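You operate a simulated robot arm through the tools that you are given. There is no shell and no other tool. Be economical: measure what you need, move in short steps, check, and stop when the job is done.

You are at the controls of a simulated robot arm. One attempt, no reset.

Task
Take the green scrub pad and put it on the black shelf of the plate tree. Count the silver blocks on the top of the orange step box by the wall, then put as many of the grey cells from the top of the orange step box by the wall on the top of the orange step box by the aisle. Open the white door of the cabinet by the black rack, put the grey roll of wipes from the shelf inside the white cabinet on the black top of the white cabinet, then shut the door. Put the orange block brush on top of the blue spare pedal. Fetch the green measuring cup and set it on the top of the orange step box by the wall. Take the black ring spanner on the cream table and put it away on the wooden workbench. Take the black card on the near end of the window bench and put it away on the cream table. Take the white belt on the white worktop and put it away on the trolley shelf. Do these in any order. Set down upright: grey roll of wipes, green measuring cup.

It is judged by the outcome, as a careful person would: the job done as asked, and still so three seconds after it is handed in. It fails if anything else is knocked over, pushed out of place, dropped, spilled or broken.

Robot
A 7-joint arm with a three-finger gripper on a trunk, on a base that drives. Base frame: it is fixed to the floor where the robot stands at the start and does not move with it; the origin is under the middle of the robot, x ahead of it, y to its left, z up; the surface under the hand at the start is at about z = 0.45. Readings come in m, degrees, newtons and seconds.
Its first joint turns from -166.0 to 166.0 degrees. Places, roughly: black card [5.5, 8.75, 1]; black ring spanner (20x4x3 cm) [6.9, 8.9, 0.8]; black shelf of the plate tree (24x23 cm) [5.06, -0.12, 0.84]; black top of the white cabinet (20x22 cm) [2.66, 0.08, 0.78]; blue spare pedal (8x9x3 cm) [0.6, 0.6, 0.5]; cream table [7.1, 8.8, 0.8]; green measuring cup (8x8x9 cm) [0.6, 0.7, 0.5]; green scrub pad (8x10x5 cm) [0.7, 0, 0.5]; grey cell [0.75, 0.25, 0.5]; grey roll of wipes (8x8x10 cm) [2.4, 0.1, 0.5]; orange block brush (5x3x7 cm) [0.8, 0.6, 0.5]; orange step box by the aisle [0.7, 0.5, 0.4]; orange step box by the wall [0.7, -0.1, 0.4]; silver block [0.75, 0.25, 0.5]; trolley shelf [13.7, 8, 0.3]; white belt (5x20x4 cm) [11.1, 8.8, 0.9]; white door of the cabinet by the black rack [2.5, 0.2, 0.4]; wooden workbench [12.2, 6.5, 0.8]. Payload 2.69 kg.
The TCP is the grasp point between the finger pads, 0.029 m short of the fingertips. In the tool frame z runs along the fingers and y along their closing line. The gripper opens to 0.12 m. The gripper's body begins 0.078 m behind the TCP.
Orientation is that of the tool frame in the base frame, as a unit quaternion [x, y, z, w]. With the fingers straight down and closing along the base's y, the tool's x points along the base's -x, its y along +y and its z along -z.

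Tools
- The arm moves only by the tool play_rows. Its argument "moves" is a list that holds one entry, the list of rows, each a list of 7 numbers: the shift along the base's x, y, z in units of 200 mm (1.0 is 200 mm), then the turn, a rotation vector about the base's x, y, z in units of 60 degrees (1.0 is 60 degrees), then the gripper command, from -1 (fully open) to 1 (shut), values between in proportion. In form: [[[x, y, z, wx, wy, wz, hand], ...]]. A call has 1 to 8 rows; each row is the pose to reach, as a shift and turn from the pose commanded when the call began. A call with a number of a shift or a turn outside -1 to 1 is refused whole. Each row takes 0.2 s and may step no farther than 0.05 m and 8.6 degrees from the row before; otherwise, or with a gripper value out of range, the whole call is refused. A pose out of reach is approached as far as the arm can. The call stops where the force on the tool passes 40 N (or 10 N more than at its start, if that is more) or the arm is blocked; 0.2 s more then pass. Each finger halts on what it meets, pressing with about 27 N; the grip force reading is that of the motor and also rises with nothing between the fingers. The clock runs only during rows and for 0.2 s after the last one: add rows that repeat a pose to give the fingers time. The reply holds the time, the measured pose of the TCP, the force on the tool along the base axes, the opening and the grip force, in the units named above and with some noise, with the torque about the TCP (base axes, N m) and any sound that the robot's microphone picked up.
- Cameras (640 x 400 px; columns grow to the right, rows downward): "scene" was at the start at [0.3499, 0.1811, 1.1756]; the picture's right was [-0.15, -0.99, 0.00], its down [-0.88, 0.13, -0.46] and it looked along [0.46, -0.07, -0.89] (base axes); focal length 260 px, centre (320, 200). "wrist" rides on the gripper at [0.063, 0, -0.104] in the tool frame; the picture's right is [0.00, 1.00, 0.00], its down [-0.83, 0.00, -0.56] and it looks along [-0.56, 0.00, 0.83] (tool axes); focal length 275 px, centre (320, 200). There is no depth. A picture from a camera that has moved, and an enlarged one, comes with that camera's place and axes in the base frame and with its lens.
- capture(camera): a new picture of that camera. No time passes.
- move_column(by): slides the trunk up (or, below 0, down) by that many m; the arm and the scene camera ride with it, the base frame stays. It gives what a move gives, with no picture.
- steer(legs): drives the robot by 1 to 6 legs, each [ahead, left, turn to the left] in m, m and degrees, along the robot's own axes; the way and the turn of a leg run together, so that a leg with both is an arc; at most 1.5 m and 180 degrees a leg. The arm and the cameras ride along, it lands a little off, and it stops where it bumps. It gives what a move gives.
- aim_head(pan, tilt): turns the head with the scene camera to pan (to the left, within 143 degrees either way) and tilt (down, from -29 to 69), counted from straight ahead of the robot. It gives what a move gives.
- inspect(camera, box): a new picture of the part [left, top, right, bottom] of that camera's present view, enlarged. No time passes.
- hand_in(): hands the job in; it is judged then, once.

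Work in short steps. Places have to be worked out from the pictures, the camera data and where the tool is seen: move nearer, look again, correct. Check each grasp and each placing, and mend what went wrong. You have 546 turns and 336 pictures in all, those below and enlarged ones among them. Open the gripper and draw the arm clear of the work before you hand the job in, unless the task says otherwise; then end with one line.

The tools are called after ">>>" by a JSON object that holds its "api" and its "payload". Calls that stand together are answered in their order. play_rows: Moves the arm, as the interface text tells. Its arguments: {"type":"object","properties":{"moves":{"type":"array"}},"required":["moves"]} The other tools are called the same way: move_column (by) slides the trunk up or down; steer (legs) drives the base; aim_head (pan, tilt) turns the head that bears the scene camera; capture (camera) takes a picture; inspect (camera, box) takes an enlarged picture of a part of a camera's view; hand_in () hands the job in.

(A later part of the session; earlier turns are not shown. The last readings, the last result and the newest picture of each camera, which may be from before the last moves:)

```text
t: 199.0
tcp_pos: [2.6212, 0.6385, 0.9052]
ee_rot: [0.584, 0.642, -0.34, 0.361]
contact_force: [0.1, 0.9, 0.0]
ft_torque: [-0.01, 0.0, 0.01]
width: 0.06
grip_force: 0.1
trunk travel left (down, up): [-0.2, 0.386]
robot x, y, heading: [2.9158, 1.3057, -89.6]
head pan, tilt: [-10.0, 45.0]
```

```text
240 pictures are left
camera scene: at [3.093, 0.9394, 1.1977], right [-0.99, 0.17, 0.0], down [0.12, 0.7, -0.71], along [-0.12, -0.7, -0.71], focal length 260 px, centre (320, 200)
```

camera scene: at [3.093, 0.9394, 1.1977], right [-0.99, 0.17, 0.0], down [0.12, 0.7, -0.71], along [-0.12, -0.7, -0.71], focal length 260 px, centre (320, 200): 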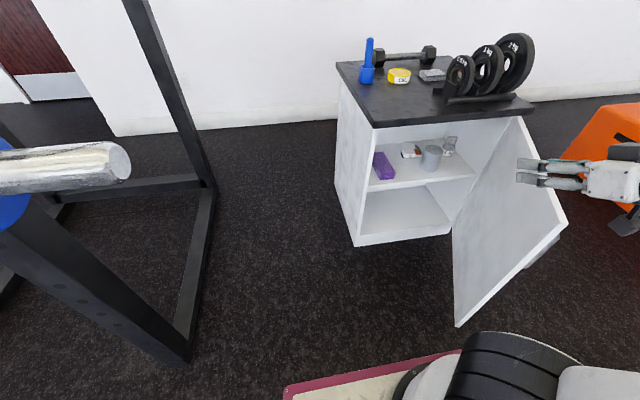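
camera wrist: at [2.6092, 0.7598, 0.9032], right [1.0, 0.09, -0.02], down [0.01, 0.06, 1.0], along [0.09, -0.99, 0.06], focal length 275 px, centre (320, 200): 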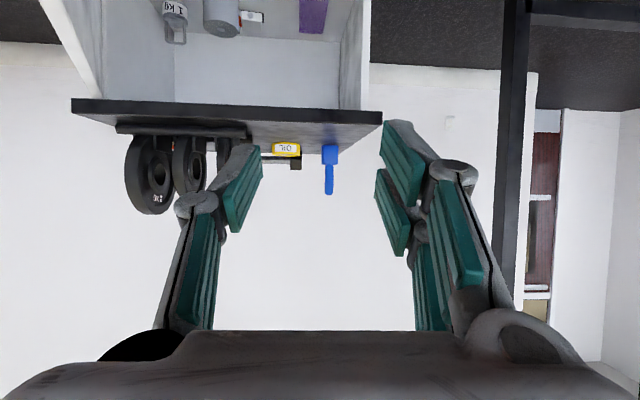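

The roll stands on the upper shelf. I'll drive ahead 0.3 m, staying clear of the door's edge, to bring it in reach.

>>> {"api": "steer", "payload": {"legs": [[0.3, 0, 0]]}}

>>> {"api": "capture", "payload": {"camera": "scene"}}

>>> {"api": "inspect", "payload": {"camera": "wrist", "box": [0, 0, 420, 260]}}

```text
t: 201.0
tcp_pos: [2.6227, 0.3398, 0.904]
ee_rot: [0.582, 0.643, -0.34, 0.363]
contact_force: [0.3, -0.1, 0.2]
ft_torque: [-0.01, 0.02, 0.0]
width: 0.0599
grip_force: 0.1
trunk travel left (down, up): [-0.2, 0.386]
robot x, y, heading: [2.9146, 1.002, -89.4]
head pan, tilt: [-10.0, 45.0]
```

```text
239 pictures are left
camera scene: at [3.0954, 0.6409, 1.1978], right [-0.99, 0.17, 0.0], down [0.12, 0.7, -0.71], along [-0.12, -0.7, -0.71], focal length 260 px, centre (320, 200)
```

scene: 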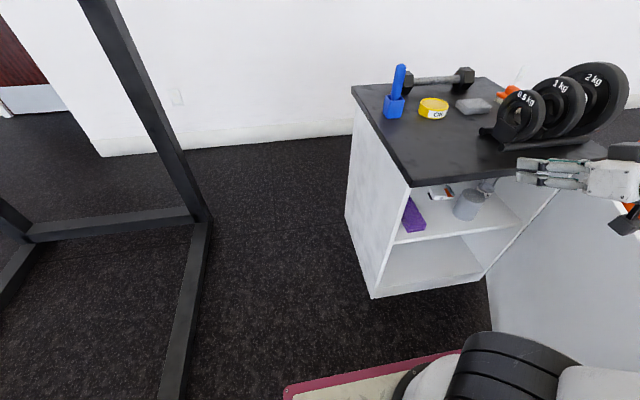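

```text
1.52 times, centred on (210, 130) of wrist
camera zoom: at [2.6112, 0.4611, 0.9035], right [1.0, 0.09, -0.02], down [0.01, 0.06, 1.0], along [0.09, -0.99, 0.06], focal length 420 px, centre (488, 307)
```

zoom: 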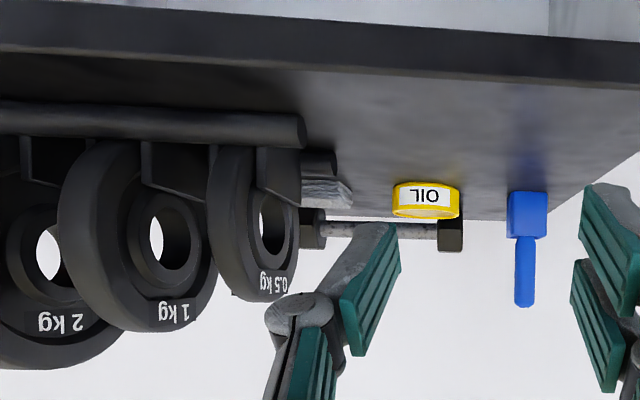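

I'll enlarge the shelf area for a precise roll position.

>>> {"api": "inspect", "payload": {"camera": "scene", "box": [380, 150, 560, 290]}}

```text
2.86 times, centred on (470, 220) of scene
camera zoom: at [3.0954, 0.6409, 1.1978], right [-0.99, 0.17, 0.0], down [0.12, 0.7, -0.71], along [-0.12, -0.7, -0.71], focal length 742 px, centre (-109, 143)
```

zoom: 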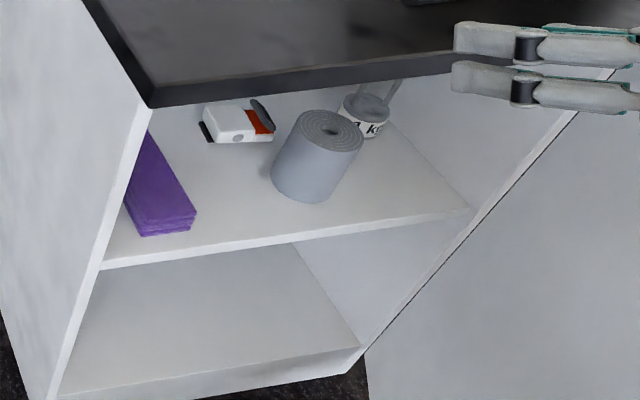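

Roll centre is at about (2.447, 0.085), shelf z≈0.46, and a weight stands behind it at (2.32, 0.02). I'll come down in front of the opening, yawing 20° so the approach follows the open side.

>>> {"api": "play_rows", "payload": {"moves": [[[0, 0, -0.2, 0, 0, -0.06, 0], [0, 0, -0.4, 0, 0, -0.12, 0], [0, 0, -0.6, 0, 0, -0.18, -0.3], [-0.05, 0, -0.8, 0, 0, -0.24, -0.6], [-0.1, 0, -1, 0, 0, -0.33, -0.67]]]}}

>>> {"api": "play_rows", "payload": {"moves": [[[-0.05, 0, -0.2, 0, 0, 0, -0.67], [-0.1, 0, -0.4, 0, 0, 0, -0.67], [-0.15, 0, -0.6, 0, 0, 0, -0.67], [-0.2, 0, -0.8, 0, 0, 0, -0.67], [-0.2, 0, -0.9, 0, 0, 0, -0.67]]]}}

>>> {"api": "capture", "payload": {"camera": "wrist"}}

>>> {"api": "capture", "payload": {"camera": "scene"}}

```text
t: 202.2
tcp_pos: [2.6039, 0.3363, 0.707]
ee_rot: [0.684, 0.533, -0.397, 0.3]
contact_force: [0.0, 1.0, 0.2]
ft_torque: [0.03, -0.02, 0.01]
width: 0.1001
grip_force: 0.1
trunk travel left (down, up): [-0.2, 0.386]
robot x, y, heading: [2.9157, 1.0063, -89.3]
head pan, tilt: [-10.0, 45.0]
```

```text
t: 203.4
tcp_pos: [2.5664, 0.3399, 0.5237]
ee_rot: [0.684, 0.533, -0.398, 0.299]
contact_force: [0.4, -0.7, -0.1]
ft_torque: [-0.03, 0.01, 0.01]
width: 0.1001
grip_force: 0.1
trunk travel left (down, up): [-0.2, 0.386]
robot x, y, heading: [2.9188, 1.0049, -89.8]
head pan, tilt: [-10.0, 45.0]
```

```text
236 pictures are left
camera wrist: at [2.5937, 0.4576, 0.5225], right [0.97, -0.25, -0.02], down [0.03, 0.05, 1.0], along [-0.25, -0.97, 0.06], focal length 275 px, centre (320, 200)
```

wrist: 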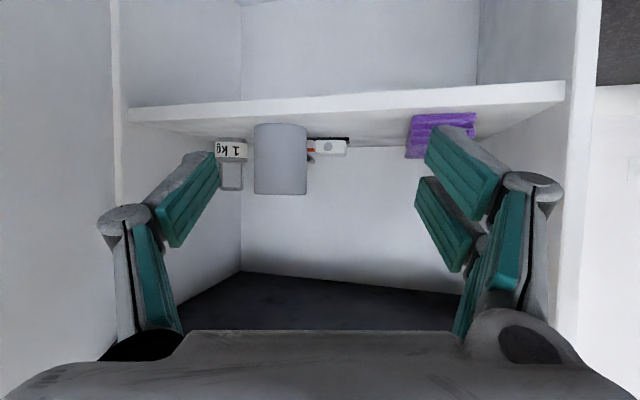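

```text
235 pictures are left
camera scene: at [3.0954, 0.6409, 1.1978], right [-0.99, 0.17, 0.0], down [0.12, 0.7, -0.71], along [-0.12, -0.7, -0.71], focal length 260 px, centre (320, 200)
```

scene: 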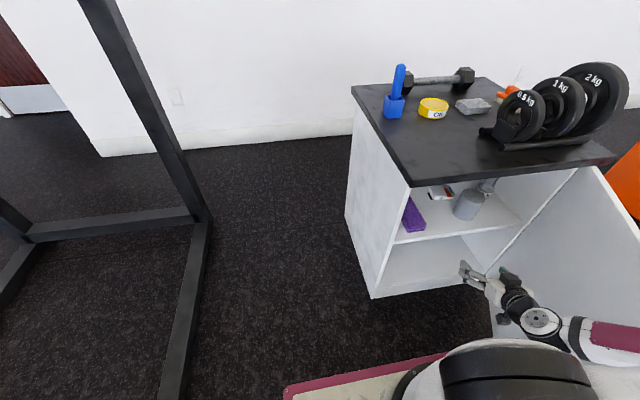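

The roll is at about (2.436, 0.08), z 0.445–0.545. I'll line up along the approach direction about 20 cm in front of it.

>>> {"api": "play_rows", "payload": {"moves": [[[-0.13, -0.1, -0.03, 0, 0, 0, -0.8], [-0.27, -0.22, -0.06, 0, 0, 0, -0.8], [-0.395, -0.34, -0.08, 0, 0, 0, -0.8]]]}}

>>> {"api": "capture", "payload": {"camera": "wrist"}}

>>> {"api": "capture", "payload": {"camera": "scene"}}

```text
t: 204.2
tcp_pos: [2.4833, 0.2706, 0.5076]
ee_rot: [0.684, 0.533, -0.397, 0.3]
contact_force: [-0.5, 0.3, -0.3]
ft_torque: [0.02, -0.01, 0.0]
width: 0.1081
grip_force: 0.1
trunk travel left (down, up): [-0.2, 0.386]
robot x, y, heading: [2.9137, 1.006, -89.6]
head pan, tilt: [-10.0, 45.0]
```

```text
234 pictures are left
camera wrist: at [2.5125, 0.3885, 0.5064], right [0.97, -0.25, -0.02], down [0.03, 0.05, 1.0], along [-0.25, -0.97, 0.06], focal length 275 px, centre (320, 200)
```

wrist: 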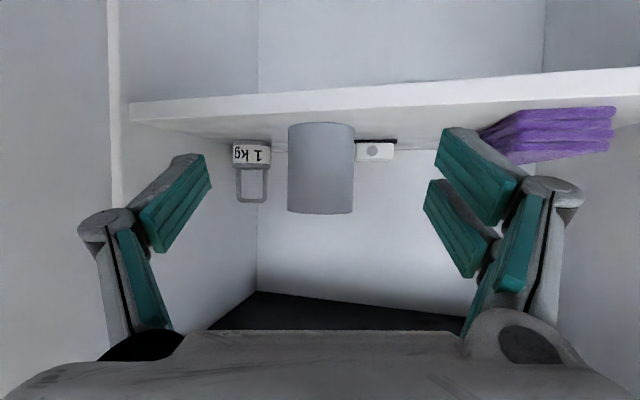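

```text
233 pictures are left
camera scene: at [3.0954, 0.641, 1.1978], right [-0.99, 0.17, 0.0], down [0.12, 0.7, -0.71], along [-0.12, -0.7, -0.71], focal length 260 px, centre (320, 200)
```

scene: 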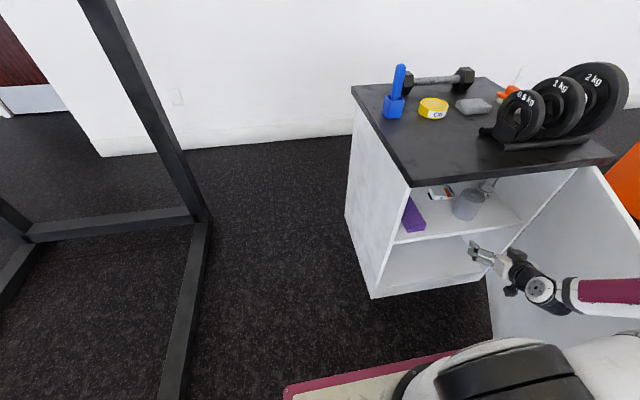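

The roll is centred between the fingers; about 0.18 m remains along the approach. I'll slide in.

>>> {"api": "play_rows", "payload": {"moves": [[[-0.05, -0.2, 0, 0, 0, 0, -0.8], [-0.1, -0.4, 0, 0, 0, 0, -0.8], [-0.15, -0.6, 0, 0, 0, 0, -0.8], [-0.19, -0.75, 0, 0, 0, 0, -0.8], [-0.225, -0.88, 0, 0, 0, 0, -0.8]]]}}

>>> {"api": "capture", "payload": {"camera": "wrist"}}

```text
t: 205.4
tcp_pos: [2.437, 0.0959, 0.508]
ee_rot: [0.684, 0.534, -0.397, 0.3]
contact_force: [0.3, -0.2, -0.5]
ft_torque: [0.03, 0.02, 0.01]
width: 0.1079
grip_force: 0.1
trunk travel left (down, up): [-0.2, 0.386]
robot x, y, heading: [2.9168, 1.0086, -89.5]
head pan, tilt: [-10.0, 45.0]
```

```text
232 pictures are left
camera wrist: at [2.4673, 0.2145, 0.5061], right [0.97, -0.25, -0.02], down [0.03, 0.05, 1.0], along [-0.25, -0.97, 0.06], focal length 275 px, centre (320, 200)
```

wrist: 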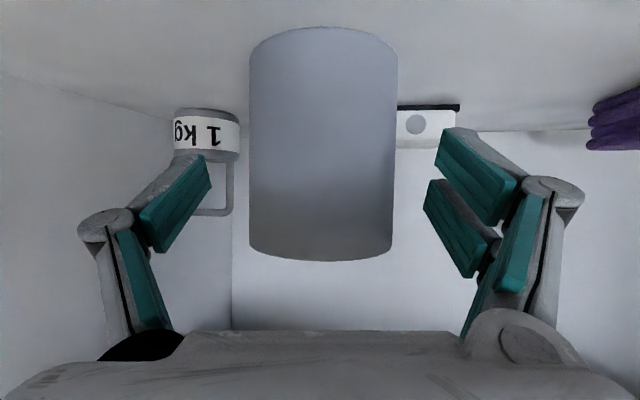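

The roll's centre is about 1.3 cm further. I'll advance slightly and close.

>>> {"api": "play_rows", "payload": {"moves": [[[-0.01, -0.03, 0, 0, 0, 0, -0.8], [-0.016, -0.06, 0, 0, 0, 0, -0.8], [-0.016, -0.06, 0, 0, 0, 0, 1], [-0.016, -0.06, 0, 0, 0, 0, 1], [-0.016, -0.06, 0, 0, 0, 0, 1]]]}}

>>> {"api": "capture", "payload": {"camera": "wrist"}}

```text
t: 206.6
tcp_pos: [2.4349, 0.0846, 0.5088]
ee_rot: [0.685, 0.533, -0.398, 0.299]
contact_force: [-1.7, 0.0, 1.8]
ft_torque: [-0.16, 0.17, -0.07]
width: 0.0784
grip_force: 26.4
trunk travel left (down, up): [-0.2, 0.386]
robot x, y, heading: [2.9148, 1.0035, -89.6]
head pan, tilt: [-10.0, 45.0]
```

```text
231 pictures are left
camera wrist: at [2.465, 0.2023, 0.5074], right [0.97, -0.25, -0.02], down [0.03, 0.05, 1.0], along [-0.25, -0.97, 0.06], focal length 275 px, centre (320, 200)
```

wrist: 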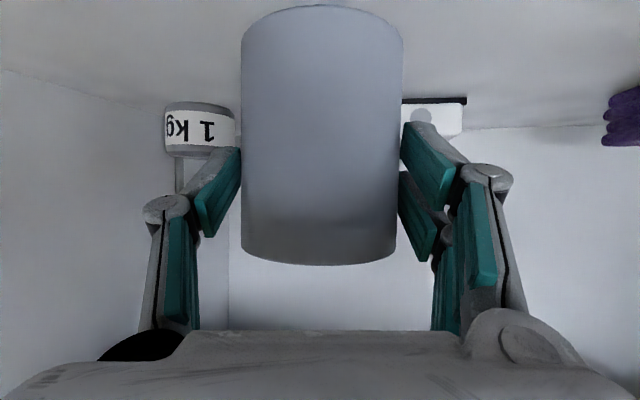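

The roll is held. I'll lift 3 cm and withdraw back out along the approach.

>>> {"api": "play_rows", "payload": {"moves": [[[0, 0, 0.08, 0, 0, 0, 1], [0, 0, 0.16, 0, 0, 0, 1], [0.05, 0.2, 0.16, 0, 0, 0, 1], [0.1, 0.4, 0.16, 0, 0, 0, 1], [0.15, 0.6, 0.16, 0, 0, 0, 1], [0.2, 0.8, 0.16, 0, 0, 0, 1], [0.25, 1, 0.16, 0, 0, 0, 1]]]}}

>>> {"api": "play_rows", "payload": {"moves": [[[0.1, 0.2, 0, 0, 0, 0, 1], [0.25, 0.35, 0.05, 0, 0, 0, 1], [0.38, 0.42, 0.2, 0, 0, 0, 1], [0.5, 0.42, 0.4, 0, 0, 0, 1], [0.55, 0.42, 0.62, 0, 0, 0, 1], [0.6, 0.42, 0.84, 0, 0, 0, 1], [0.65, 0.42, 1, 0, 0, 0, 1]]]}}

>>> {"api": "capture", "payload": {"camera": "scene"}}

>>> {"api": "capture", "payload": {"camera": "wrist"}}

```text
t: 208.2
tcp_pos: [2.4844, 0.2834, 0.5408]
ee_rot: [0.683, 0.535, -0.397, 0.3]
contact_force: [0.0, -0.5, -1.9]
ft_torque: [0.04, -0.01, 0.0]
width: 0.0782
grip_force: 27.1
trunk travel left (down, up): [-0.2, 0.386]
robot x, y, heading: [2.9118, 1.0059, -89.4]
head pan, tilt: [-10.0, 45.0]
```

```text
t: 209.8
tcp_pos: [2.5963, 0.3603, 0.7376]
ee_rot: [0.685, 0.533, -0.396, 0.299]
contact_force: [0.2, -0.2, -2.3]
ft_torque: [0.04, 0.0, -0.01]
width: 0.0784
grip_force: 27.1
out of reach, approached as far as the arm can: row 6, 7
trunk travel left (down, up): [-0.2, 0.386]
robot x, y, heading: [2.9162, 1.006, -89.9]
head pan, tilt: [-10.0, 45.0]
```

```text
230 pictures are left
camera scene: at [3.0953, 0.6407, 1.1977], right [-0.99, 0.17, 0.0], down [0.12, 0.7, -0.71], along [-0.12, -0.7, -0.71], focal length 260 px, centre (320, 200)
```

scene: 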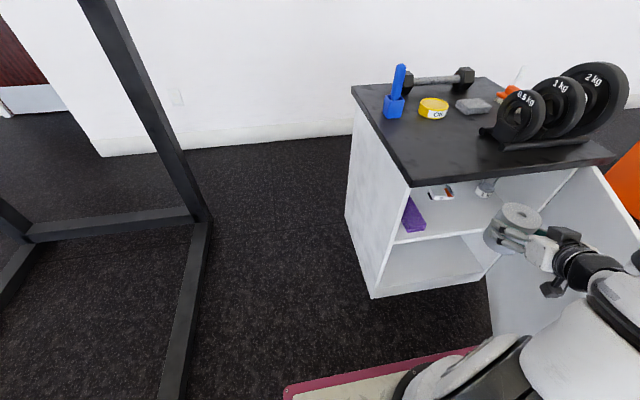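

```text
229 pictures are left
camera wrist: at [2.6267, 0.4782, 0.7364], right [0.97, -0.25, -0.02], down [0.03, 0.05, 1.0], along [-0.25, -0.97, 0.06], focal length 275 px, centre (320, 200)
```

wrist: 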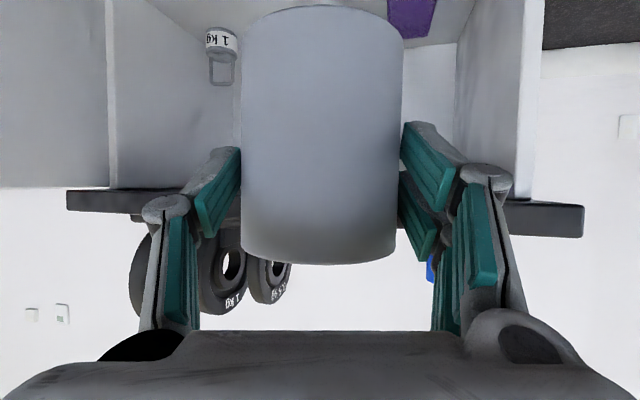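

The arm is folded too tightly to rise further, so I'll raise the trunk 0.2 m and back the base a little.

>>> {"api": "steer", "payload": {"legs": [[-0.1, 0, 0]]}}

>>> {"api": "move_column", "payload": {"by": 0.2}}

>>> {"api": "play_rows", "payload": {"moves": [[[0.1, -0.1, 0, 0, 0, 0, 1], [0.2, -0.3, 0, 0, 0, 0, 1], [0.3, -0.5, 0, 0, 0, 0, 1], [0.3, -0.7, 0, 0, 0, 0, 1]]]}}

>>> {"api": "capture", "payload": {"camera": "wrist"}}

>>> {"api": "capture", "payload": {"camera": "scene"}}

```text
t: 211.0
tcp_pos: [2.5949, 0.459, 0.7383]
ee_rot: [0.684, 0.534, -0.396, 0.299]
contact_force: [0.2, 0.3, -2.0]
ft_torque: [0.02, -0.03, 0.01]
width: 0.0784
grip_force: 26.9
trunk travel left (down, up): [-0.2, 0.386]
robot x, y, heading: [2.9146, 1.1005, -89.9]
head pan, tilt: [-10.0, 45.0]
```

```text
t: 213.1
tcp_pos: [2.5955, 0.4591, 0.9378]
ee_rot: [0.685, 0.533, -0.397, 0.299]
contact_force: [-0.3, 0.0, -1.6]
ft_torque: [0.03, 0.03, -0.01]
width: 0.0785
grip_force: 27.5
trunk travel left (down, up): [-0.4, 0.186]
robot x, y, heading: [2.9172, 1.1038, -89.8]
head pan, tilt: [-10.0, 45.0]
```

```text
t: 214.1
tcp_pos: [2.6547, 0.3196, 0.9373]
ee_rot: [0.685, 0.533, -0.397, 0.299]
contact_force: [0.7, -0.5, -1.7]
ft_torque: [0.04, 0.01, 0.01]
width: 0.0785
grip_force: 27.2
trunk travel left (down, up): [-0.4, 0.186]
robot x, y, heading: [2.917, 1.1066, -89.4]
head pan, tilt: [-10.0, 45.0]
```

```text
228 pictures are left
camera wrist: at [2.6838, 0.4386, 0.9363], right [0.97, -0.25, -0.02], down [0.03, 0.05, 1.0], along [-0.25, -0.97, 0.06], focal length 275 px, centre (320, 200)
```

wrist: 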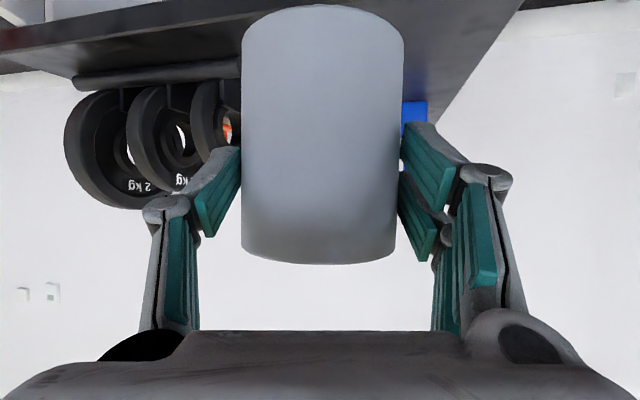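

```text
227 pictures are left
camera scene: at [3.0934, 0.8207, 1.397], right [-0.99, 0.17, 0.0], down [0.12, 0.7, -0.71], along [-0.12, -0.7, -0.71], focal length 260 px, centre (320, 200)
```

scene: 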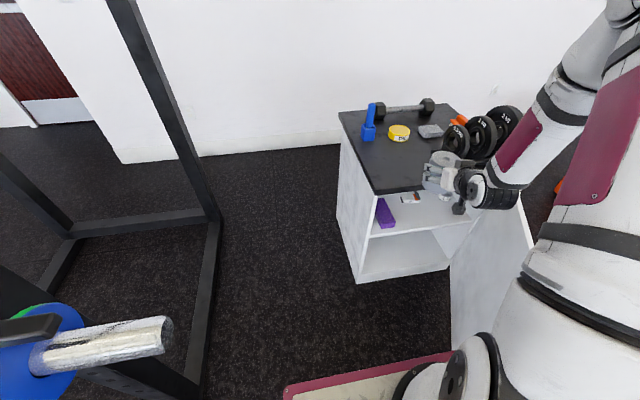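

I'll move over the free part of the top, target (2.652, 0.078).

>>> {"api": "play_rows", "payload": {"moves": [[[0, -0.22, 0, 0, 0, 0, 1], [0, -0.44, 0, 0, 0, 0, 1], [0, -0.66, 0, 0, 0, 0, 1], [0, -0.88, 0, 0, 0, 0, 1], [0, -1, 0, 0, 0, 0, 1]]]}}

>>> {"api": "play_rows", "payload": {"moves": [[[0, -0.2, 0, 0, 0, 0, 1], [0, -0.2, -0.2, 0, 0, 0, 1], [0, -0.2, -0.34, 0, 0, 0, 1]]]}}

>>> {"api": "capture", "payload": {"camera": "scene"}}

>>> {"api": "capture", "payload": {"camera": "wrist"}}

```text
t: 215.3
tcp_pos: [2.6545, 0.1194, 0.9377]
ee_rot: [0.685, 0.533, -0.397, 0.3]
contact_force: [0.3, 0.8, -2.0]
ft_torque: [0.04, -0.01, 0.03]
width: 0.0785
grip_force: 27.0
trunk travel left (down, up): [-0.4, 0.186]
robot x, y, heading: [2.9114, 1.1027, -89.8]
head pan, tilt: [-10.0, 45.0]
```

```text
t: 216.1
tcp_pos: [2.654, 0.0815, 0.8692]
ee_rot: [0.684, 0.533, -0.397, 0.3]
contact_force: [-0.5, -0.8, -1.0]
ft_torque: [0.06, -0.03, -0.02]
width: 0.0786
grip_force: 26.7
trunk travel left (down, up): [-0.4, 0.186]
robot x, y, heading: [2.9148, 1.1025, -89.6]
head pan, tilt: [-10.0, 45.0]
```

```text
226 pictures are left
camera scene: at [3.0936, 0.8207, 1.397], right [-0.99, 0.17, 0.0], down [0.12, 0.7, -0.71], along [-0.12, -0.7, -0.71], focal length 260 px, centre (320, 200)
```

scene: 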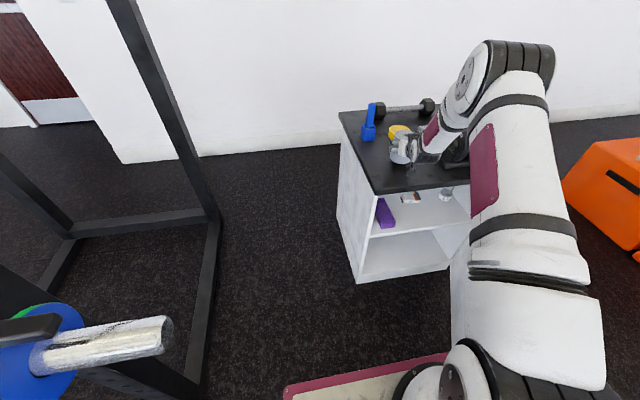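

```text
225 pictures are left
camera wrist: at [2.6841, 0.1988, 0.8675], right [0.97, -0.25, -0.02], down [0.03, 0.05, 1.0], along [-0.25, -0.97, 0.06], focal length 275 px, centre (320, 200)
```

wrist: 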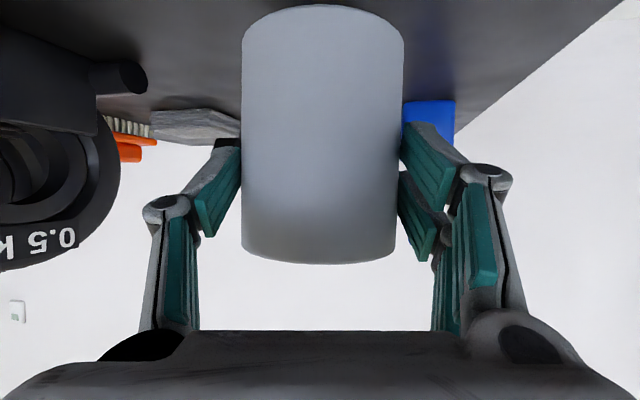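

No contact so far and the fingers are clear of the plates. I'll lower the last 2.5 cm gently.

>>> {"api": "play_rows", "payload": {"moves": [[[0, 0, -0.06, 0, 0, 0, 1], [0, 0, -0.1, 0, 0, 0, 1], [0, 0, -0.115, 0, 0, 0, 1], [0, 0, -0.115, 0, 0, 0, 1]]]}}

>>> {"api": "capture", "payload": {"camera": "wrist"}}

```text
t: 217.1
tcp_pos: [2.6541, 0.0777, 0.8496]
ee_rot: [0.683, 0.532, -0.399, 0.301]
contact_force: [1.0, 1.0, 13.7]
ft_torque: [0.22, 0.51, -0.08]
width: 0.0785
grip_force: 27.4
trunk travel left (down, up): [-0.4, 0.186]
robot x, y, heading: [2.9137, 1.1043, -89.7]
head pan, tilt: [-10.0, 45.0]
```

```text
224 pictures are left
camera wrist: at [2.6847, 0.197, 0.8472], right [0.97, -0.25, -0.02], down [0.03, 0.06, 1.0], along [-0.25, -0.97, 0.07], focal length 275 px, centre (320, 200)
```

wrist: 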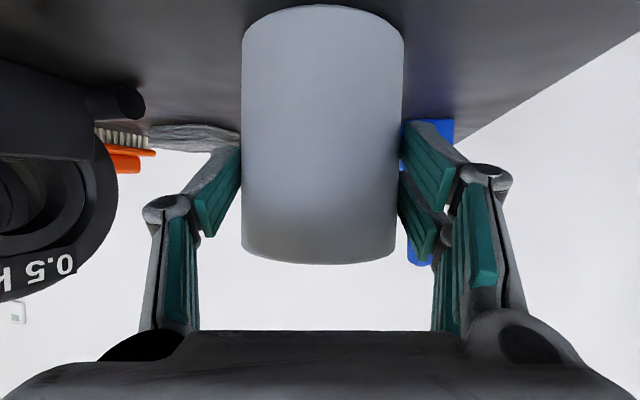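

Touchdown. I'll open and withdraw straight back.

>>> {"api": "play_rows", "payload": {"moves": [[[0, 0, 0, 0, 0, 0, -0.5], [0, 0, 0, 0, 0, 0, -0.7], [0, 0, 0, 0, 0, 0, -0.7], [0.03, 0.12, 0, 0, 0, 0, -0.7], [0.08, 0.32, 0, 0, 0, 0, -0.7], [0.13, 0.52, 0.02, 0, 0, 0, -0.7], [0.18, 0.72, 0.05, 0, 0, 0, -0.7], [0.23, 0.92, 0.1, 0, 0, 0, -0.7]]]}}

>>> {"api": "capture", "payload": {"camera": "wrist"}}

>>> {"api": "capture", "payload": {"camera": "scene"}}

```text
t: 218.9
tcp_pos: [2.6999, 0.2648, 0.8648]
ee_rot: [0.684, 0.534, -0.396, 0.299]
contact_force: [-0.2, 0.0, 0.5]
ft_torque: [0.0, 0.04, 0.0]
width: 0.102
grip_force: 0.1
trunk travel left (down, up): [-0.4, 0.186]
robot x, y, heading: [2.9148, 1.1062, -90.0]
head pan, tilt: [-10.0, 45.0]
```

```text
223 pictures are left
camera wrist: at [2.7297, 0.3823, 0.8637], right [0.97, -0.25, -0.02], down [0.03, 0.05, 1.0], along [-0.25, -0.97, 0.06], focal length 275 px, centre (320, 200)
```

wrist: 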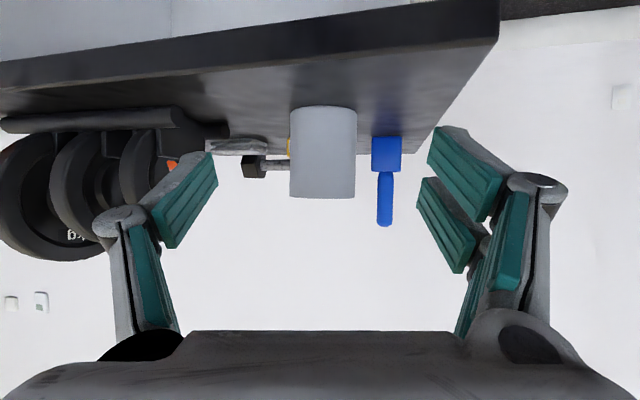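

```text
222 pictures are left
camera scene: at [3.0935, 0.8202, 1.3969], right [-0.99, 0.17, 0.0], down [0.12, 0.7, -0.71], along [-0.12, -0.7, -0.71], focal length 260 px, centre (320, 200)
```

scene: 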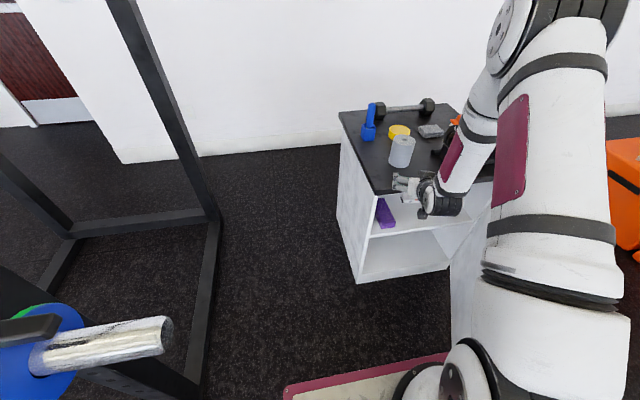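

The roll stands upright on the cabinet top, clear of everything. Now I'll shut the door: back off and sidestep right so the hand is on the door's outer side.

>>> {"api": "steer", "payload": {"legs": [[-0.4, 0, 0], [0, -0.55, 0]]}}

>>> {"api": "capture", "payload": {"camera": "scene"}}

>>> {"api": "capture", "payload": {"camera": "wrist"}}

```text
t: 224.2
tcp_pos: [2.1449, 0.66, 0.8657]
ee_rot: [0.685, 0.533, -0.396, 0.299]
contact_force: [0.8, -0.5, 0.3]
ft_torque: [0.04, 0.0, -0.01]
width: 0.1022
grip_force: 0.0
trunk travel left (down, up): [-0.4, 0.186]
robot x, y, heading: [2.3582, 1.5, -89.4]
head pan, tilt: [-10.0, 45.0]
```

```text
221 pictures are left
camera scene: at [2.5392, 1.2167, 1.397], right [-0.99, 0.17, 0.0], down [0.12, 0.7, -0.71], along [-0.12, -0.7, -0.71], focal length 260 px, centre (320, 200)
```

scene: 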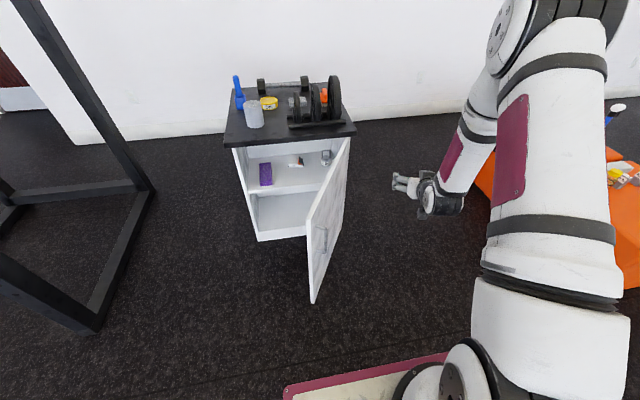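

```text
220 pictures are left
camera wrist: at [2.1752, 0.7783, 0.8637], right [0.97, -0.25, -0.02], down [0.03, 0.05, 1.0], along [-0.25, -0.97, 0.06], focal length 275 px, centre (320, 200)
```

wrist: 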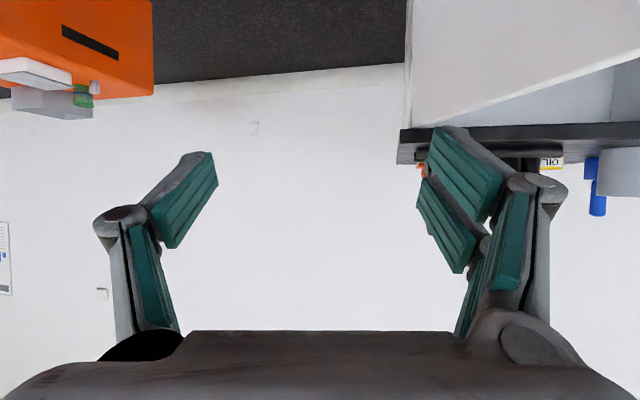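

I'll lower the trunk and close the fingers, then move up to the door's outer face, inboard of the handle.

>>> {"api": "move_column", "payload": {"by": -0.2}}

>>> {"api": "play_rows", "payload": {"moves": [[[0.15, -0.1, -0.05, 0, 0, 0, 0.2], [0.3, -0.2, -0.1, 0, 0, 0, 0.6], [0.45, -0.32, -0.15, 0, 0, 0, 1], [0.6, -0.45, -0.2, 0, 0, 0, 1], [0.78, -0.5, -0.2, 0, 0, 0, 1]]]}}

>>> {"api": "capture", "payload": {"camera": "scene"}}

>>> {"api": "capture", "payload": {"camera": "wrist"}}

```text
t: 226.4
tcp_pos: [2.1451, 0.6593, 0.6649]
ee_rot: [0.685, 0.533, -0.397, 0.299]
contact_force: [0.0, 0.3, -0.5]
ft_torque: [0.02, 0.0, 0.04]
width: 0.102
grip_force: 0.1
trunk travel left (down, up): [-0.2, 0.386]
robot x, y, heading: [2.3627, 1.5042, -89.5]
head pan, tilt: [-10.0, 45.0]
```

```text
t: 227.6
tcp_pos: [2.2998, 0.5596, 0.6269]
ee_rot: [0.685, 0.532, -0.398, 0.299]
contact_force: [0.8, 0.2, -1.2]
ft_torque: [-0.02, -0.01, 0.01]
width: 0.0
grip_force: 27.3
trunk travel left (down, up): [-0.2, 0.386]
robot x, y, heading: [2.3596, 1.4991, -89.9]
head pan, tilt: [-10.0, 45.0]
```

```text
219 pictures are left
camera scene: at [2.5392, 1.1353, 1.1978], right [-0.99, 0.17, 0.0], down [0.12, 0.7, -0.71], along [-0.12, -0.7, -0.71], focal length 260 px, centre (320, 200)
```

scene: 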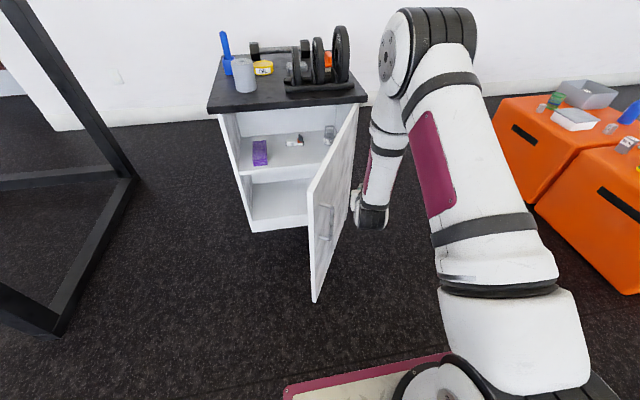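

```text
218 pictures are left
camera wrist: at [2.3304, 0.6778, 0.6256], right [0.97, -0.25, -0.02], down [0.03, 0.05, 1.0], along [-0.25, -0.97, 0.06], focal length 275 px, centre (320, 200)
```

wrist: 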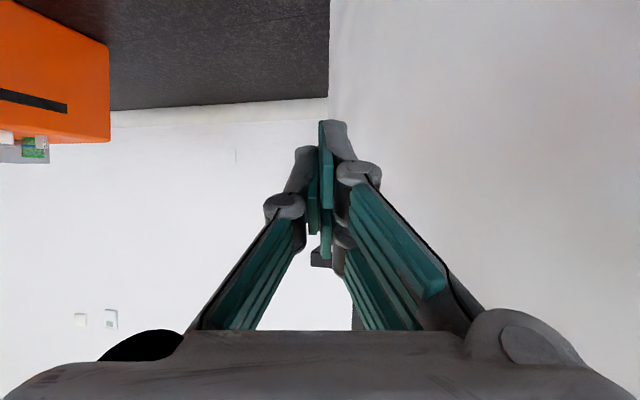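

In position on the outer side. I'll push the door shut along its arc, in steps.

>>> {"api": "play_rows", "payload": {"moves": [[[0.2, -0.075, 0, 0, 0, 0, 1], [0.4, -0.16, 0, 0, 0, 0, 1], [0.55, -0.25, 0, 0, 0, 0, 1], [0.68, -0.33, 0, 0, 0, 0, 1], [0.8, -0.41, 0, 0, 0, 0, 1], [0.9, -0.485, 0, 0, 0, 0, 1]]]}}

>>> {"api": "capture", "payload": {"camera": "scene"}}

```text
t: 229.0
tcp_pos: [2.48, 0.4631, 0.6261]
ee_rot: [0.685, 0.533, -0.397, 0.3]
contact_force: [-0.3, 0.1, 0.0]
ft_torque: [-0.01, -0.03, 0.04]
width: 0.0
grip_force: 27.0
trunk travel left (down, up): [-0.2, 0.386]
robot x, y, heading: [2.3601, 1.4978, -89.7]
head pan, tilt: [-10.0, 45.0]
```

```text
217 pictures are left
camera scene: at [2.5395, 1.1354, 1.1977], right [-0.99, 0.17, 0.0], down [0.12, 0.7, -0.71], along [-0.12, -0.7, -0.71], focal length 260 px, centre (320, 200)
```

scene: 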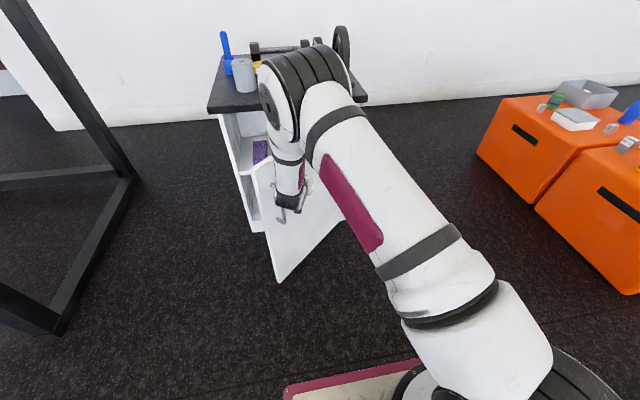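

The door is swinging closed. I'll continue along the arc.

>>> {"api": "play_rows", "payload": {"moves": [[[0.12, -0.13, 0, 0, 0, 0, 1], [0.23, -0.26, 0, 0, 0, 0, 1], [0.32, -0.38, 0, 0, 0, 0, 1], [0.4, -0.52, 0, 0, 0, 0, 1], [0.46, -0.66, 0, 0, 0, 0, 1], [0.51, -0.78, 0, 0, 0, 0, 1], [0.53, -0.86, 0, 0, 0, 0, 1]]]}}

>>> {"api": "capture", "payload": {"camera": "scene"}}

>>> {"api": "capture", "payload": {"camera": "wrist"}}

```text
t: 230.6
tcp_pos: [2.5886, 0.2917, 0.6261]
ee_rot: [0.685, 0.533, -0.396, 0.3]
contact_force: [0.6, 0.2, 0.5]
ft_torque: [0.03, -0.03, -0.03]
width: 0.0
grip_force: 27.3
trunk travel left (down, up): [-0.2, 0.386]
robot x, y, heading: [2.3581, 1.501, -89.4]
head pan, tilt: [-10.0, 45.0]
```

```text
216 pictures are left
camera scene: at [2.5398, 1.1355, 1.1978], right [-0.99, 0.17, 0.0], down [0.12, 0.7, -0.71], along [-0.12, -0.7, -0.71], focal length 260 px, centre (320, 200)
```

scene: 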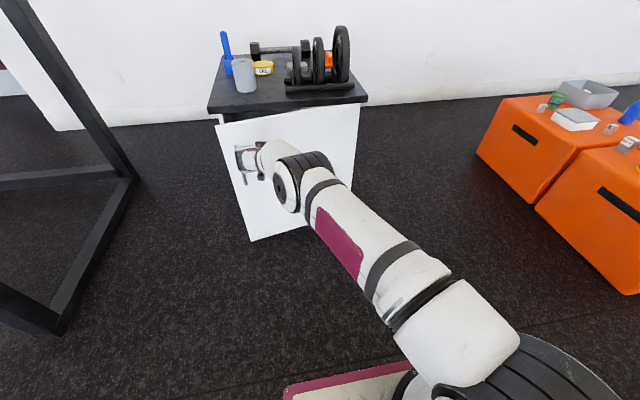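

```text
215 pictures are left
camera wrist: at [2.618, 0.409, 0.6247], right [0.97, -0.25, -0.02], down [0.03, 0.05, 1.0], along [-0.25, -0.97, 0.06], focal length 275 px, centre (320, 200)
```

wrist: 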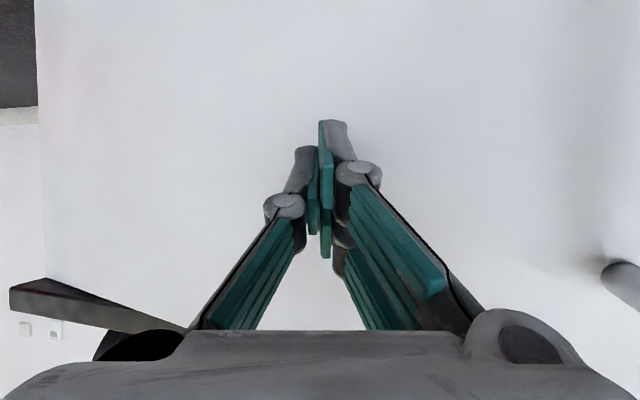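

It's almost shut. I'll push the last bit.

>>> {"api": "play_rows", "payload": {"moves": [[[0.01, -0.1, 0, 0, 0, 0, 1], [0.02, -0.2, 0, 0, 0, 0, 1], [0.03, -0.3, 0, 0, 0, 0, 1], [0.03, -0.4, 0, 0, 0, 0, 1], [0.03, -0.46, 0, 0, 0, 0, 1]]]}}

>>> {"api": "capture", "payload": {"camera": "scene"}}

```text
t: 231.8
tcp_pos: [2.5775, 0.2708, 0.6358]
ee_rot: [0.685, 0.533, -0.397, 0.299]
contact_force: [0.5, -0.8, -0.1]
ft_torque: [0.03, 0.01, 0.05]
width: 0.0001
grip_force: 26.6
out of reach, approached as far as the arm can: row 1, 2, 3, 4, 5
trunk travel left (down, up): [-0.2, 0.386]
robot x, y, heading: [2.3636, 1.4985, -89.5]
head pan, tilt: [-10.0, 45.0]
```

```text
214 pictures are left
camera scene: at [2.5397, 1.1354, 1.1977], right [-0.99, 0.17, 0.0], down [0.12, 0.7, -0.71], along [-0.12, -0.7, -0.71], focal length 260 px, centre (320, 200)
```

scene: 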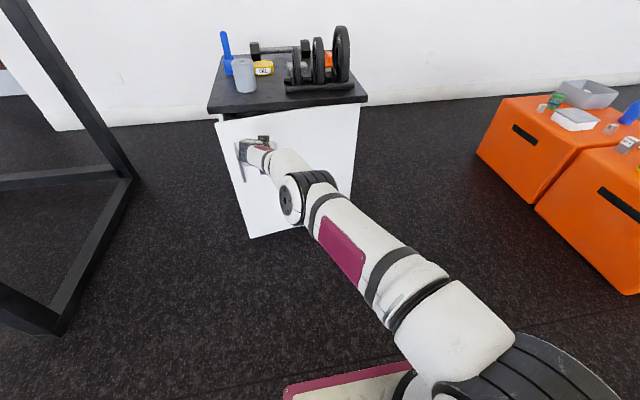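

Out of reach. I'll retract the hand slightly, bring the base closer, then push again.

>>> {"api": "play_rows", "payload": {"moves": [[[0, 0.2, 0, 0, 0, 0, 1], [0, 0.4, 0, 0, 0, 0, 1], [0, 0.6, 0, 0, 0, 0, 1], [0, 0.8, 0, 0, 0, 0, 1]]]}}

>>> {"api": "steer", "payload": {"legs": [[0.16, 0.1, 0]]}}

>>> {"api": "capture", "payload": {"camera": "scene"}}

```text
t: 232.8
tcp_pos: [2.5783, 0.4324, 0.6383]
ee_rot: [0.685, 0.533, -0.397, 0.3]
contact_force: [-0.6, 0.6, 0.4]
ft_torque: [0.0, 0.0, -0.01]
width: 0.0
grip_force: 27.3
trunk travel left (down, up): [-0.2, 0.386]
robot x, y, heading: [2.3643, 1.4993, -89.7]
head pan, tilt: [-10.0, 45.0]
```

```text
t: 234.3
tcp_pos: [2.6819, 0.2753, 0.638]
ee_rot: [0.684, 0.533, -0.397, 0.3]
contact_force: [-0.6, -0.1, -0.7]
ft_torque: [0.0, 0.04, 0.0]
width: 0.0003
grip_force: 26.8
trunk travel left (down, up): [-0.2, 0.386]
robot x, y, heading: [2.4664, 1.3442, -89.5]
head pan, tilt: [-10.0, 45.0]
```

```text
213 pictures are left
camera scene: at [2.6425, 0.9776, 1.1977], right [-0.99, 0.17, 0.0], down [0.12, 0.7, -0.71], along [-0.12, -0.7, -0.71], focal length 260 px, centre (320, 200)
```

scene: 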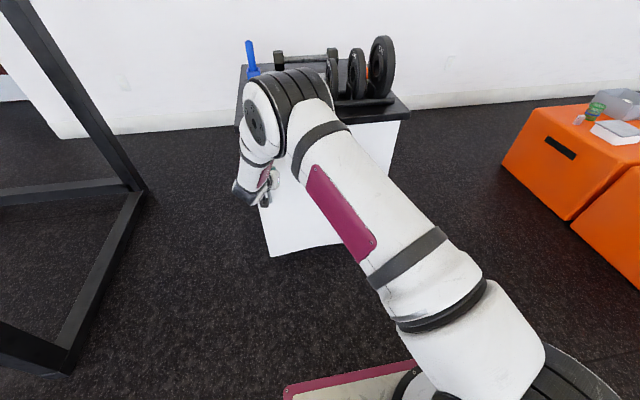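

I'll shift 6 cm toward the hinge to avoid the handle, then push the door home.

>>> {"api": "play_rows", "payload": {"moves": [[[-0.15, 0.05, 0, 0, 0, 0, 1], [-0.3, 0.05, 0, 0, 0, 0, 1], [-0.3, -0.1, 0, 0, 0, 0, 1], [-0.3, -0.2, 0, 0, 0, 0, 1], [-0.3, -0.3, 0, 0, 0, 0, 1], [-0.3, -0.36, 0, 0, 0, 0, 1], [-0.3, -0.42, 0, 0, 0, 0, 1]]]}}

>>> {"api": "capture", "payload": {"camera": "wrist"}}

>>> {"api": "capture", "payload": {"camera": "scene"}}

```text
t: 235.8
tcp_pos: [2.6221, 0.2069, 0.637]
ee_rot: [0.686, 0.533, -0.395, 0.298]
contact_force: [-3.2, 29.9, 15.4]
ft_torque: [-0.71, 0.0, -0.08]
width: 0.0
grip_force: 27.1
trunk travel left (down, up): [-0.2, 0.386]
robot x, y, heading: [2.463, 1.3402, -89.7]
head pan, tilt: [-10.0, 45.0]
stopped in row 7: the force on the tool passed its limit at 67 N (the readings are from after the stop); the commanded pose is now the measured one
```

```text
212 pictures are left
camera wrist: at [2.6529, 0.3251, 0.6362], right [0.97, -0.25, -0.02], down [0.03, 0.05, 1.0], along [-0.25, -0.97, 0.06], focal length 275 px, centre (320, 200)
```

wrist: 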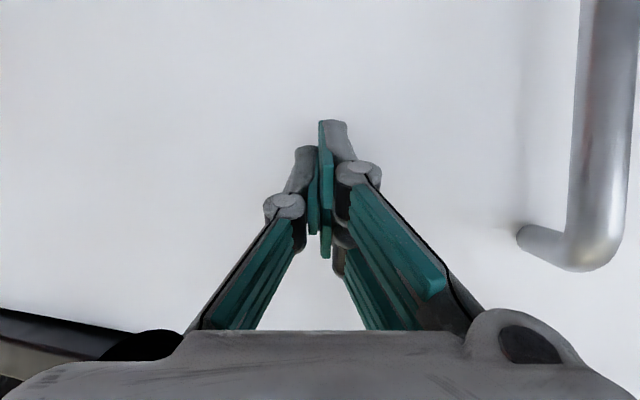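

```text
211 pictures are left
camera scene: at [2.6423, 0.9795, 1.1984], right [-0.99, 0.17, 0.0], down [0.12, 0.7, -0.71], along [-0.12, -0.7, -0.71], focal length 260 px, centre (320, 200)
```

scene: 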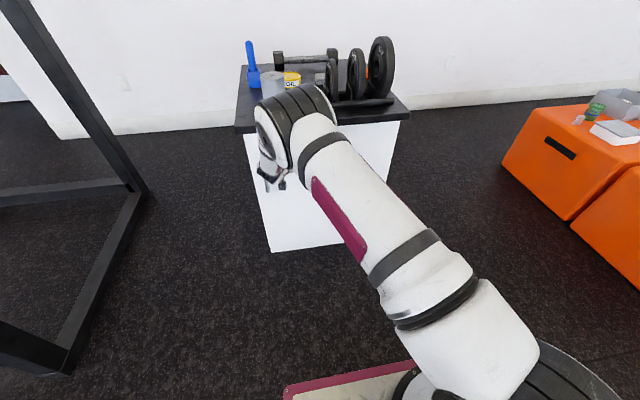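

The door stops solidly shut. I'll pull back, tilt the hand down again and verify.

>>> {"api": "play_rows", "payload": {"moves": [[[0, 0.2, 0, 0, 0, 0, 1], [0, 0.4, 0, 0, 0, 0, 1], [0, 0.6, 0, 0, 0, 0, 1], [0, 0.8, 0.1, 0, 0, 0, 1], [0, 1, 0.2, 0, 0, 0, 1]]]}}

>>> {"api": "steer", "payload": {"legs": [[-0.3, 0, 0]]}}

>>> {"api": "play_rows", "payload": {"moves": [[[0, 0, 0.12, 0.12, -0.034, 0, 0], [0, 0, 0.25, 0.24, -0.069, 0, 0], [0, 0, 0.37, 0.36, -0.103, 0, 0], [0, 0, 0.5, 0.48, -0.138, 0, 0], [0, 0, 0.62, 0.6, -0.172, 0, 0], [0, 0, 0.75, 0.72, -0.207, 0, 0], [0, 0, 0.87, 0.84, -0.241, 0, 0], [0, 0, 1, 0.961, -0.276, 0, 0]]]}}

>>> {"api": "capture", "payload": {"camera": "scene"}}

```text
t: 237.0
tcp_pos: [2.6218, 0.405, 0.6754]
ee_rot: [0.687, 0.533, -0.395, 0.297]
contact_force: [-0.8, 0.6, -0.2]
ft_torque: [0.01, -0.02, -0.01]
width: 0.0002
grip_force: 26.9
trunk travel left (down, up): [-0.2, 0.386]
robot x, y, heading: [2.4614, 1.3409, -89.7]
head pan, tilt: [-10.0, 45.0]
```

```text
t: 239.0
tcp_pos: [2.6241, 0.7092, 0.6755]
ee_rot: [0.685, 0.535, -0.394, 0.299]
contact_force: [0.3, 0.0, -0.4]
ft_torque: [0.02, 0.02, 0.0]
width: 0.0001
grip_force: 26.4
trunk travel left (down, up): [-0.2, 0.386]
robot x, y, heading: [2.4594, 1.6465, -89.3]
head pan, tilt: [-10.0, 45.0]
```

```text
t: 240.8
tcp_pos: [2.6233, 0.7096, 0.8762]
ee_rot: [0.79, 0.612, 0.011, 0.003]
contact_force: [-1.1, 0.8, 0.5]
ft_torque: [0.0, 0.06, 0.01]
width: 0.0598
grip_force: 0.2
out of reach, approached as far as the arm can: row 3
trunk travel left (down, up): [-0.2, 0.386]
robot x, y, heading: [2.461, 1.6438, -89.5]
head pan, tilt: [-10.0, 45.0]
```

```text
210 pictures are left
camera scene: at [2.6412, 1.2824, 1.1977], right [-0.99, 0.16, 0.0], down [0.12, 0.7, -0.71], along [-0.12, -0.7, -0.71], focal length 260 px, centre (320, 200)
```

scene: 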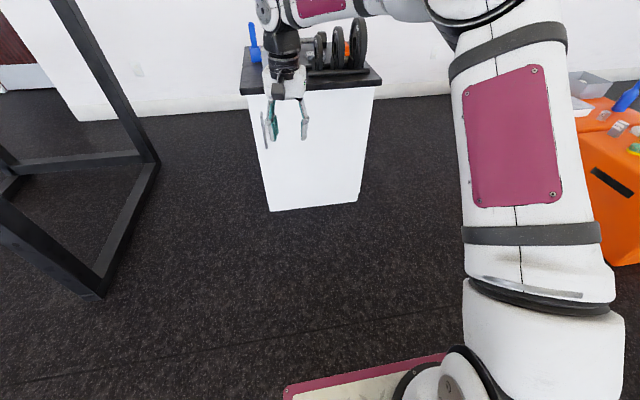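

The door looks shut; I'll zoom in to confirm before leaving for the far side of the room.

>>> {"api": "inspect", "payload": {"camera": "scene", "box": [220, 10, 400, 220]}}

>>> {"api": "move_column", "payload": {"by": 0.3}}

>>> {"api": "steer", "payload": {"legs": [[0, 0, 89.5]]}}

>>> {"api": "aim_head", "payload": {"pan": 20, "tilt": 15}}

>>> {"api": "capture", "payload": {"camera": "scene"}}

```text
1.90 times, centred on (310, 115) of scene
camera zoom: at [2.6412, 1.2824, 1.1977], right [-0.99, 0.16, 0.0], down [0.12, 0.7, -0.71], along [-0.12, -0.7, -0.71], focal length 494 px, centre (339, 362)
```

zoom: 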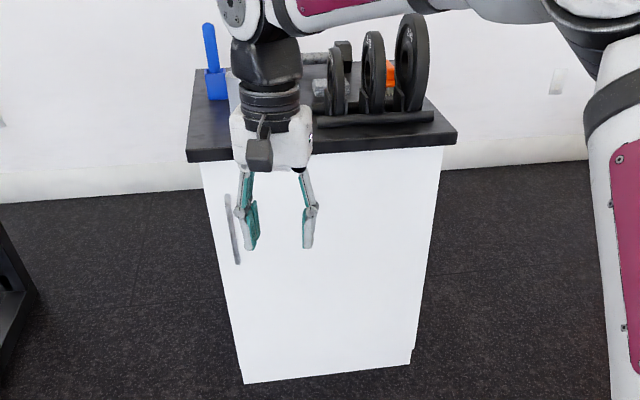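

```text
t: 243.8
tcp_pos: [2.6223, 0.764, 1.1754]
ee_rot: [0.792, 0.611, 0.01, 0.002]
contact_force: [-0.8, -0.2, -0.1]
ft_torque: [-0.02, 0.01, -0.01]
width: 0.0601
grip_force: 0.0
trunk travel left (down, up): [-0.5, 0.086]
robot x, y, heading: [2.4604, 1.6452, -89.5]
head pan, tilt: [-10.0, 45.0]
```

```text
t: 248.1
tcp_pos: [3.3391, 1.8305, 1.1754]
ee_rot: [0.113, 0.993, 0.008, -0.005]
contact_force: [-0.5, 0.6, 0.0]
ft_torque: [-0.02, 0.01, -0.03]
width: 0.0599
grip_force: 0.2
trunk travel left (down, up): [-0.5, 0.086]
robot x, y, heading: [2.4619, 1.6472, 2.2]
head pan, tilt: [-10.0, 45.0]
```

```text
t: 249.1
tcp_pos: [3.3401, 1.8313, 1.1745]
ee_rot: [0.114, 0.993, 0.009, -0.006]
contact_force: [-0.5, 0.1, 0.7]
ft_torque: [0.01, 0.03, 0.02]
width: 0.06
grip_force: 0.0
trunk travel left (down, up): [-0.5, 0.086]
robot x, y, heading: [2.4627, 1.6444, 2.0]
head pan, tilt: [20.0, 15.0]
```

```text
208 pictures are left
camera scene: at [2.6666, 1.8763, 1.5444], right [0.38, -0.93, 0.0], down [-0.24, -0.1, -0.97], along [0.89, 0.36, -0.26], focal length 260 px, centre (320, 200)
```

scene: 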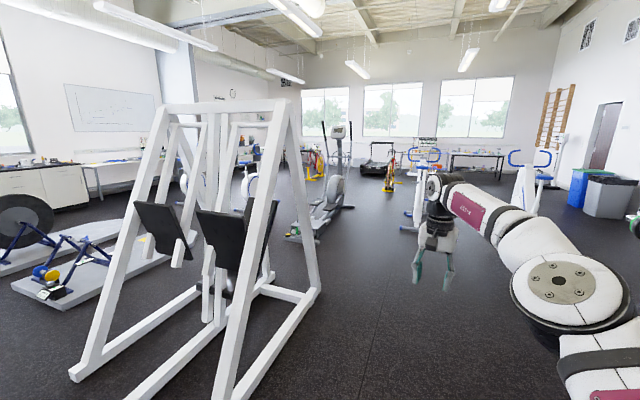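

Confirmed shut. There's a lane between the white leg-press frame (x≤4.7) and the elliptical (x≥5.8), so I'll drive to x≈5.25 and turn to look along +y.

>>> {"api": "steer", "payload": {"legs": [[1.4, 0, -2], [1.4, 0, 0], [0, 0, 90]]}}

>>> {"api": "aim_head", "payload": {"pan": 0, "tilt": 20}}

>>> {"api": "capture", "payload": {"camera": "scene"}}

```text
t: 266.6
tcp_pos: [5.1097, 2.5642, 1.1747]
ee_rot: [-0.616, 0.788, 0.002, -0.009]
contact_force: [0.3, 0.6, 0.0]
ft_torque: [0.01, -0.03, 0.0]
width: 0.0601
grip_force: 0.1
trunk travel left (down, up): [-0.5, 0.086]
robot x, y, heading: [5.2772, 1.6823, 91.5]
head pan, tilt: [20.0, 15.0]
```

```text
t: 267.4
tcp_pos: [5.1095, 2.5637, 1.1749]
ee_rot: [-0.615, 0.788, 0.002, -0.01]
contact_force: [-0.5, -0.2, 0.0]
ft_torque: [0.02, 0.02, 0.0]
width: 0.06
grip_force: 0.0
trunk travel left (down, up): [-0.5, 0.086]
robot x, y, heading: [5.2841, 1.6815, 91.4]
head pan, tilt: [0.0, 20.0]
```

```text
207 pictures are left
camera scene: at [5.0862, 1.8987, 1.5363], right [1.0, 0.02, 0.0], down [0.01, -0.34, -0.94], along [-0.02, 0.94, -0.34], focal length 260 px, centre (320, 200)
```

scene: 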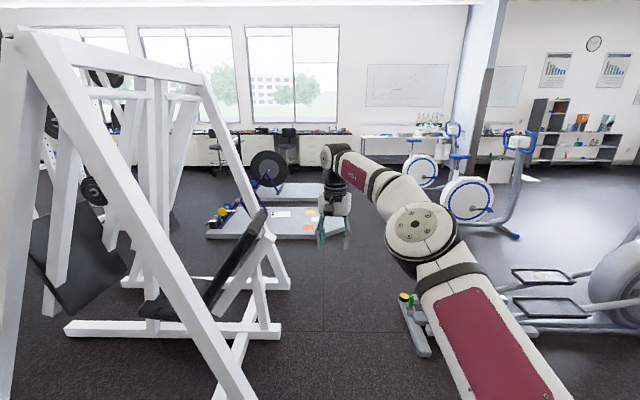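

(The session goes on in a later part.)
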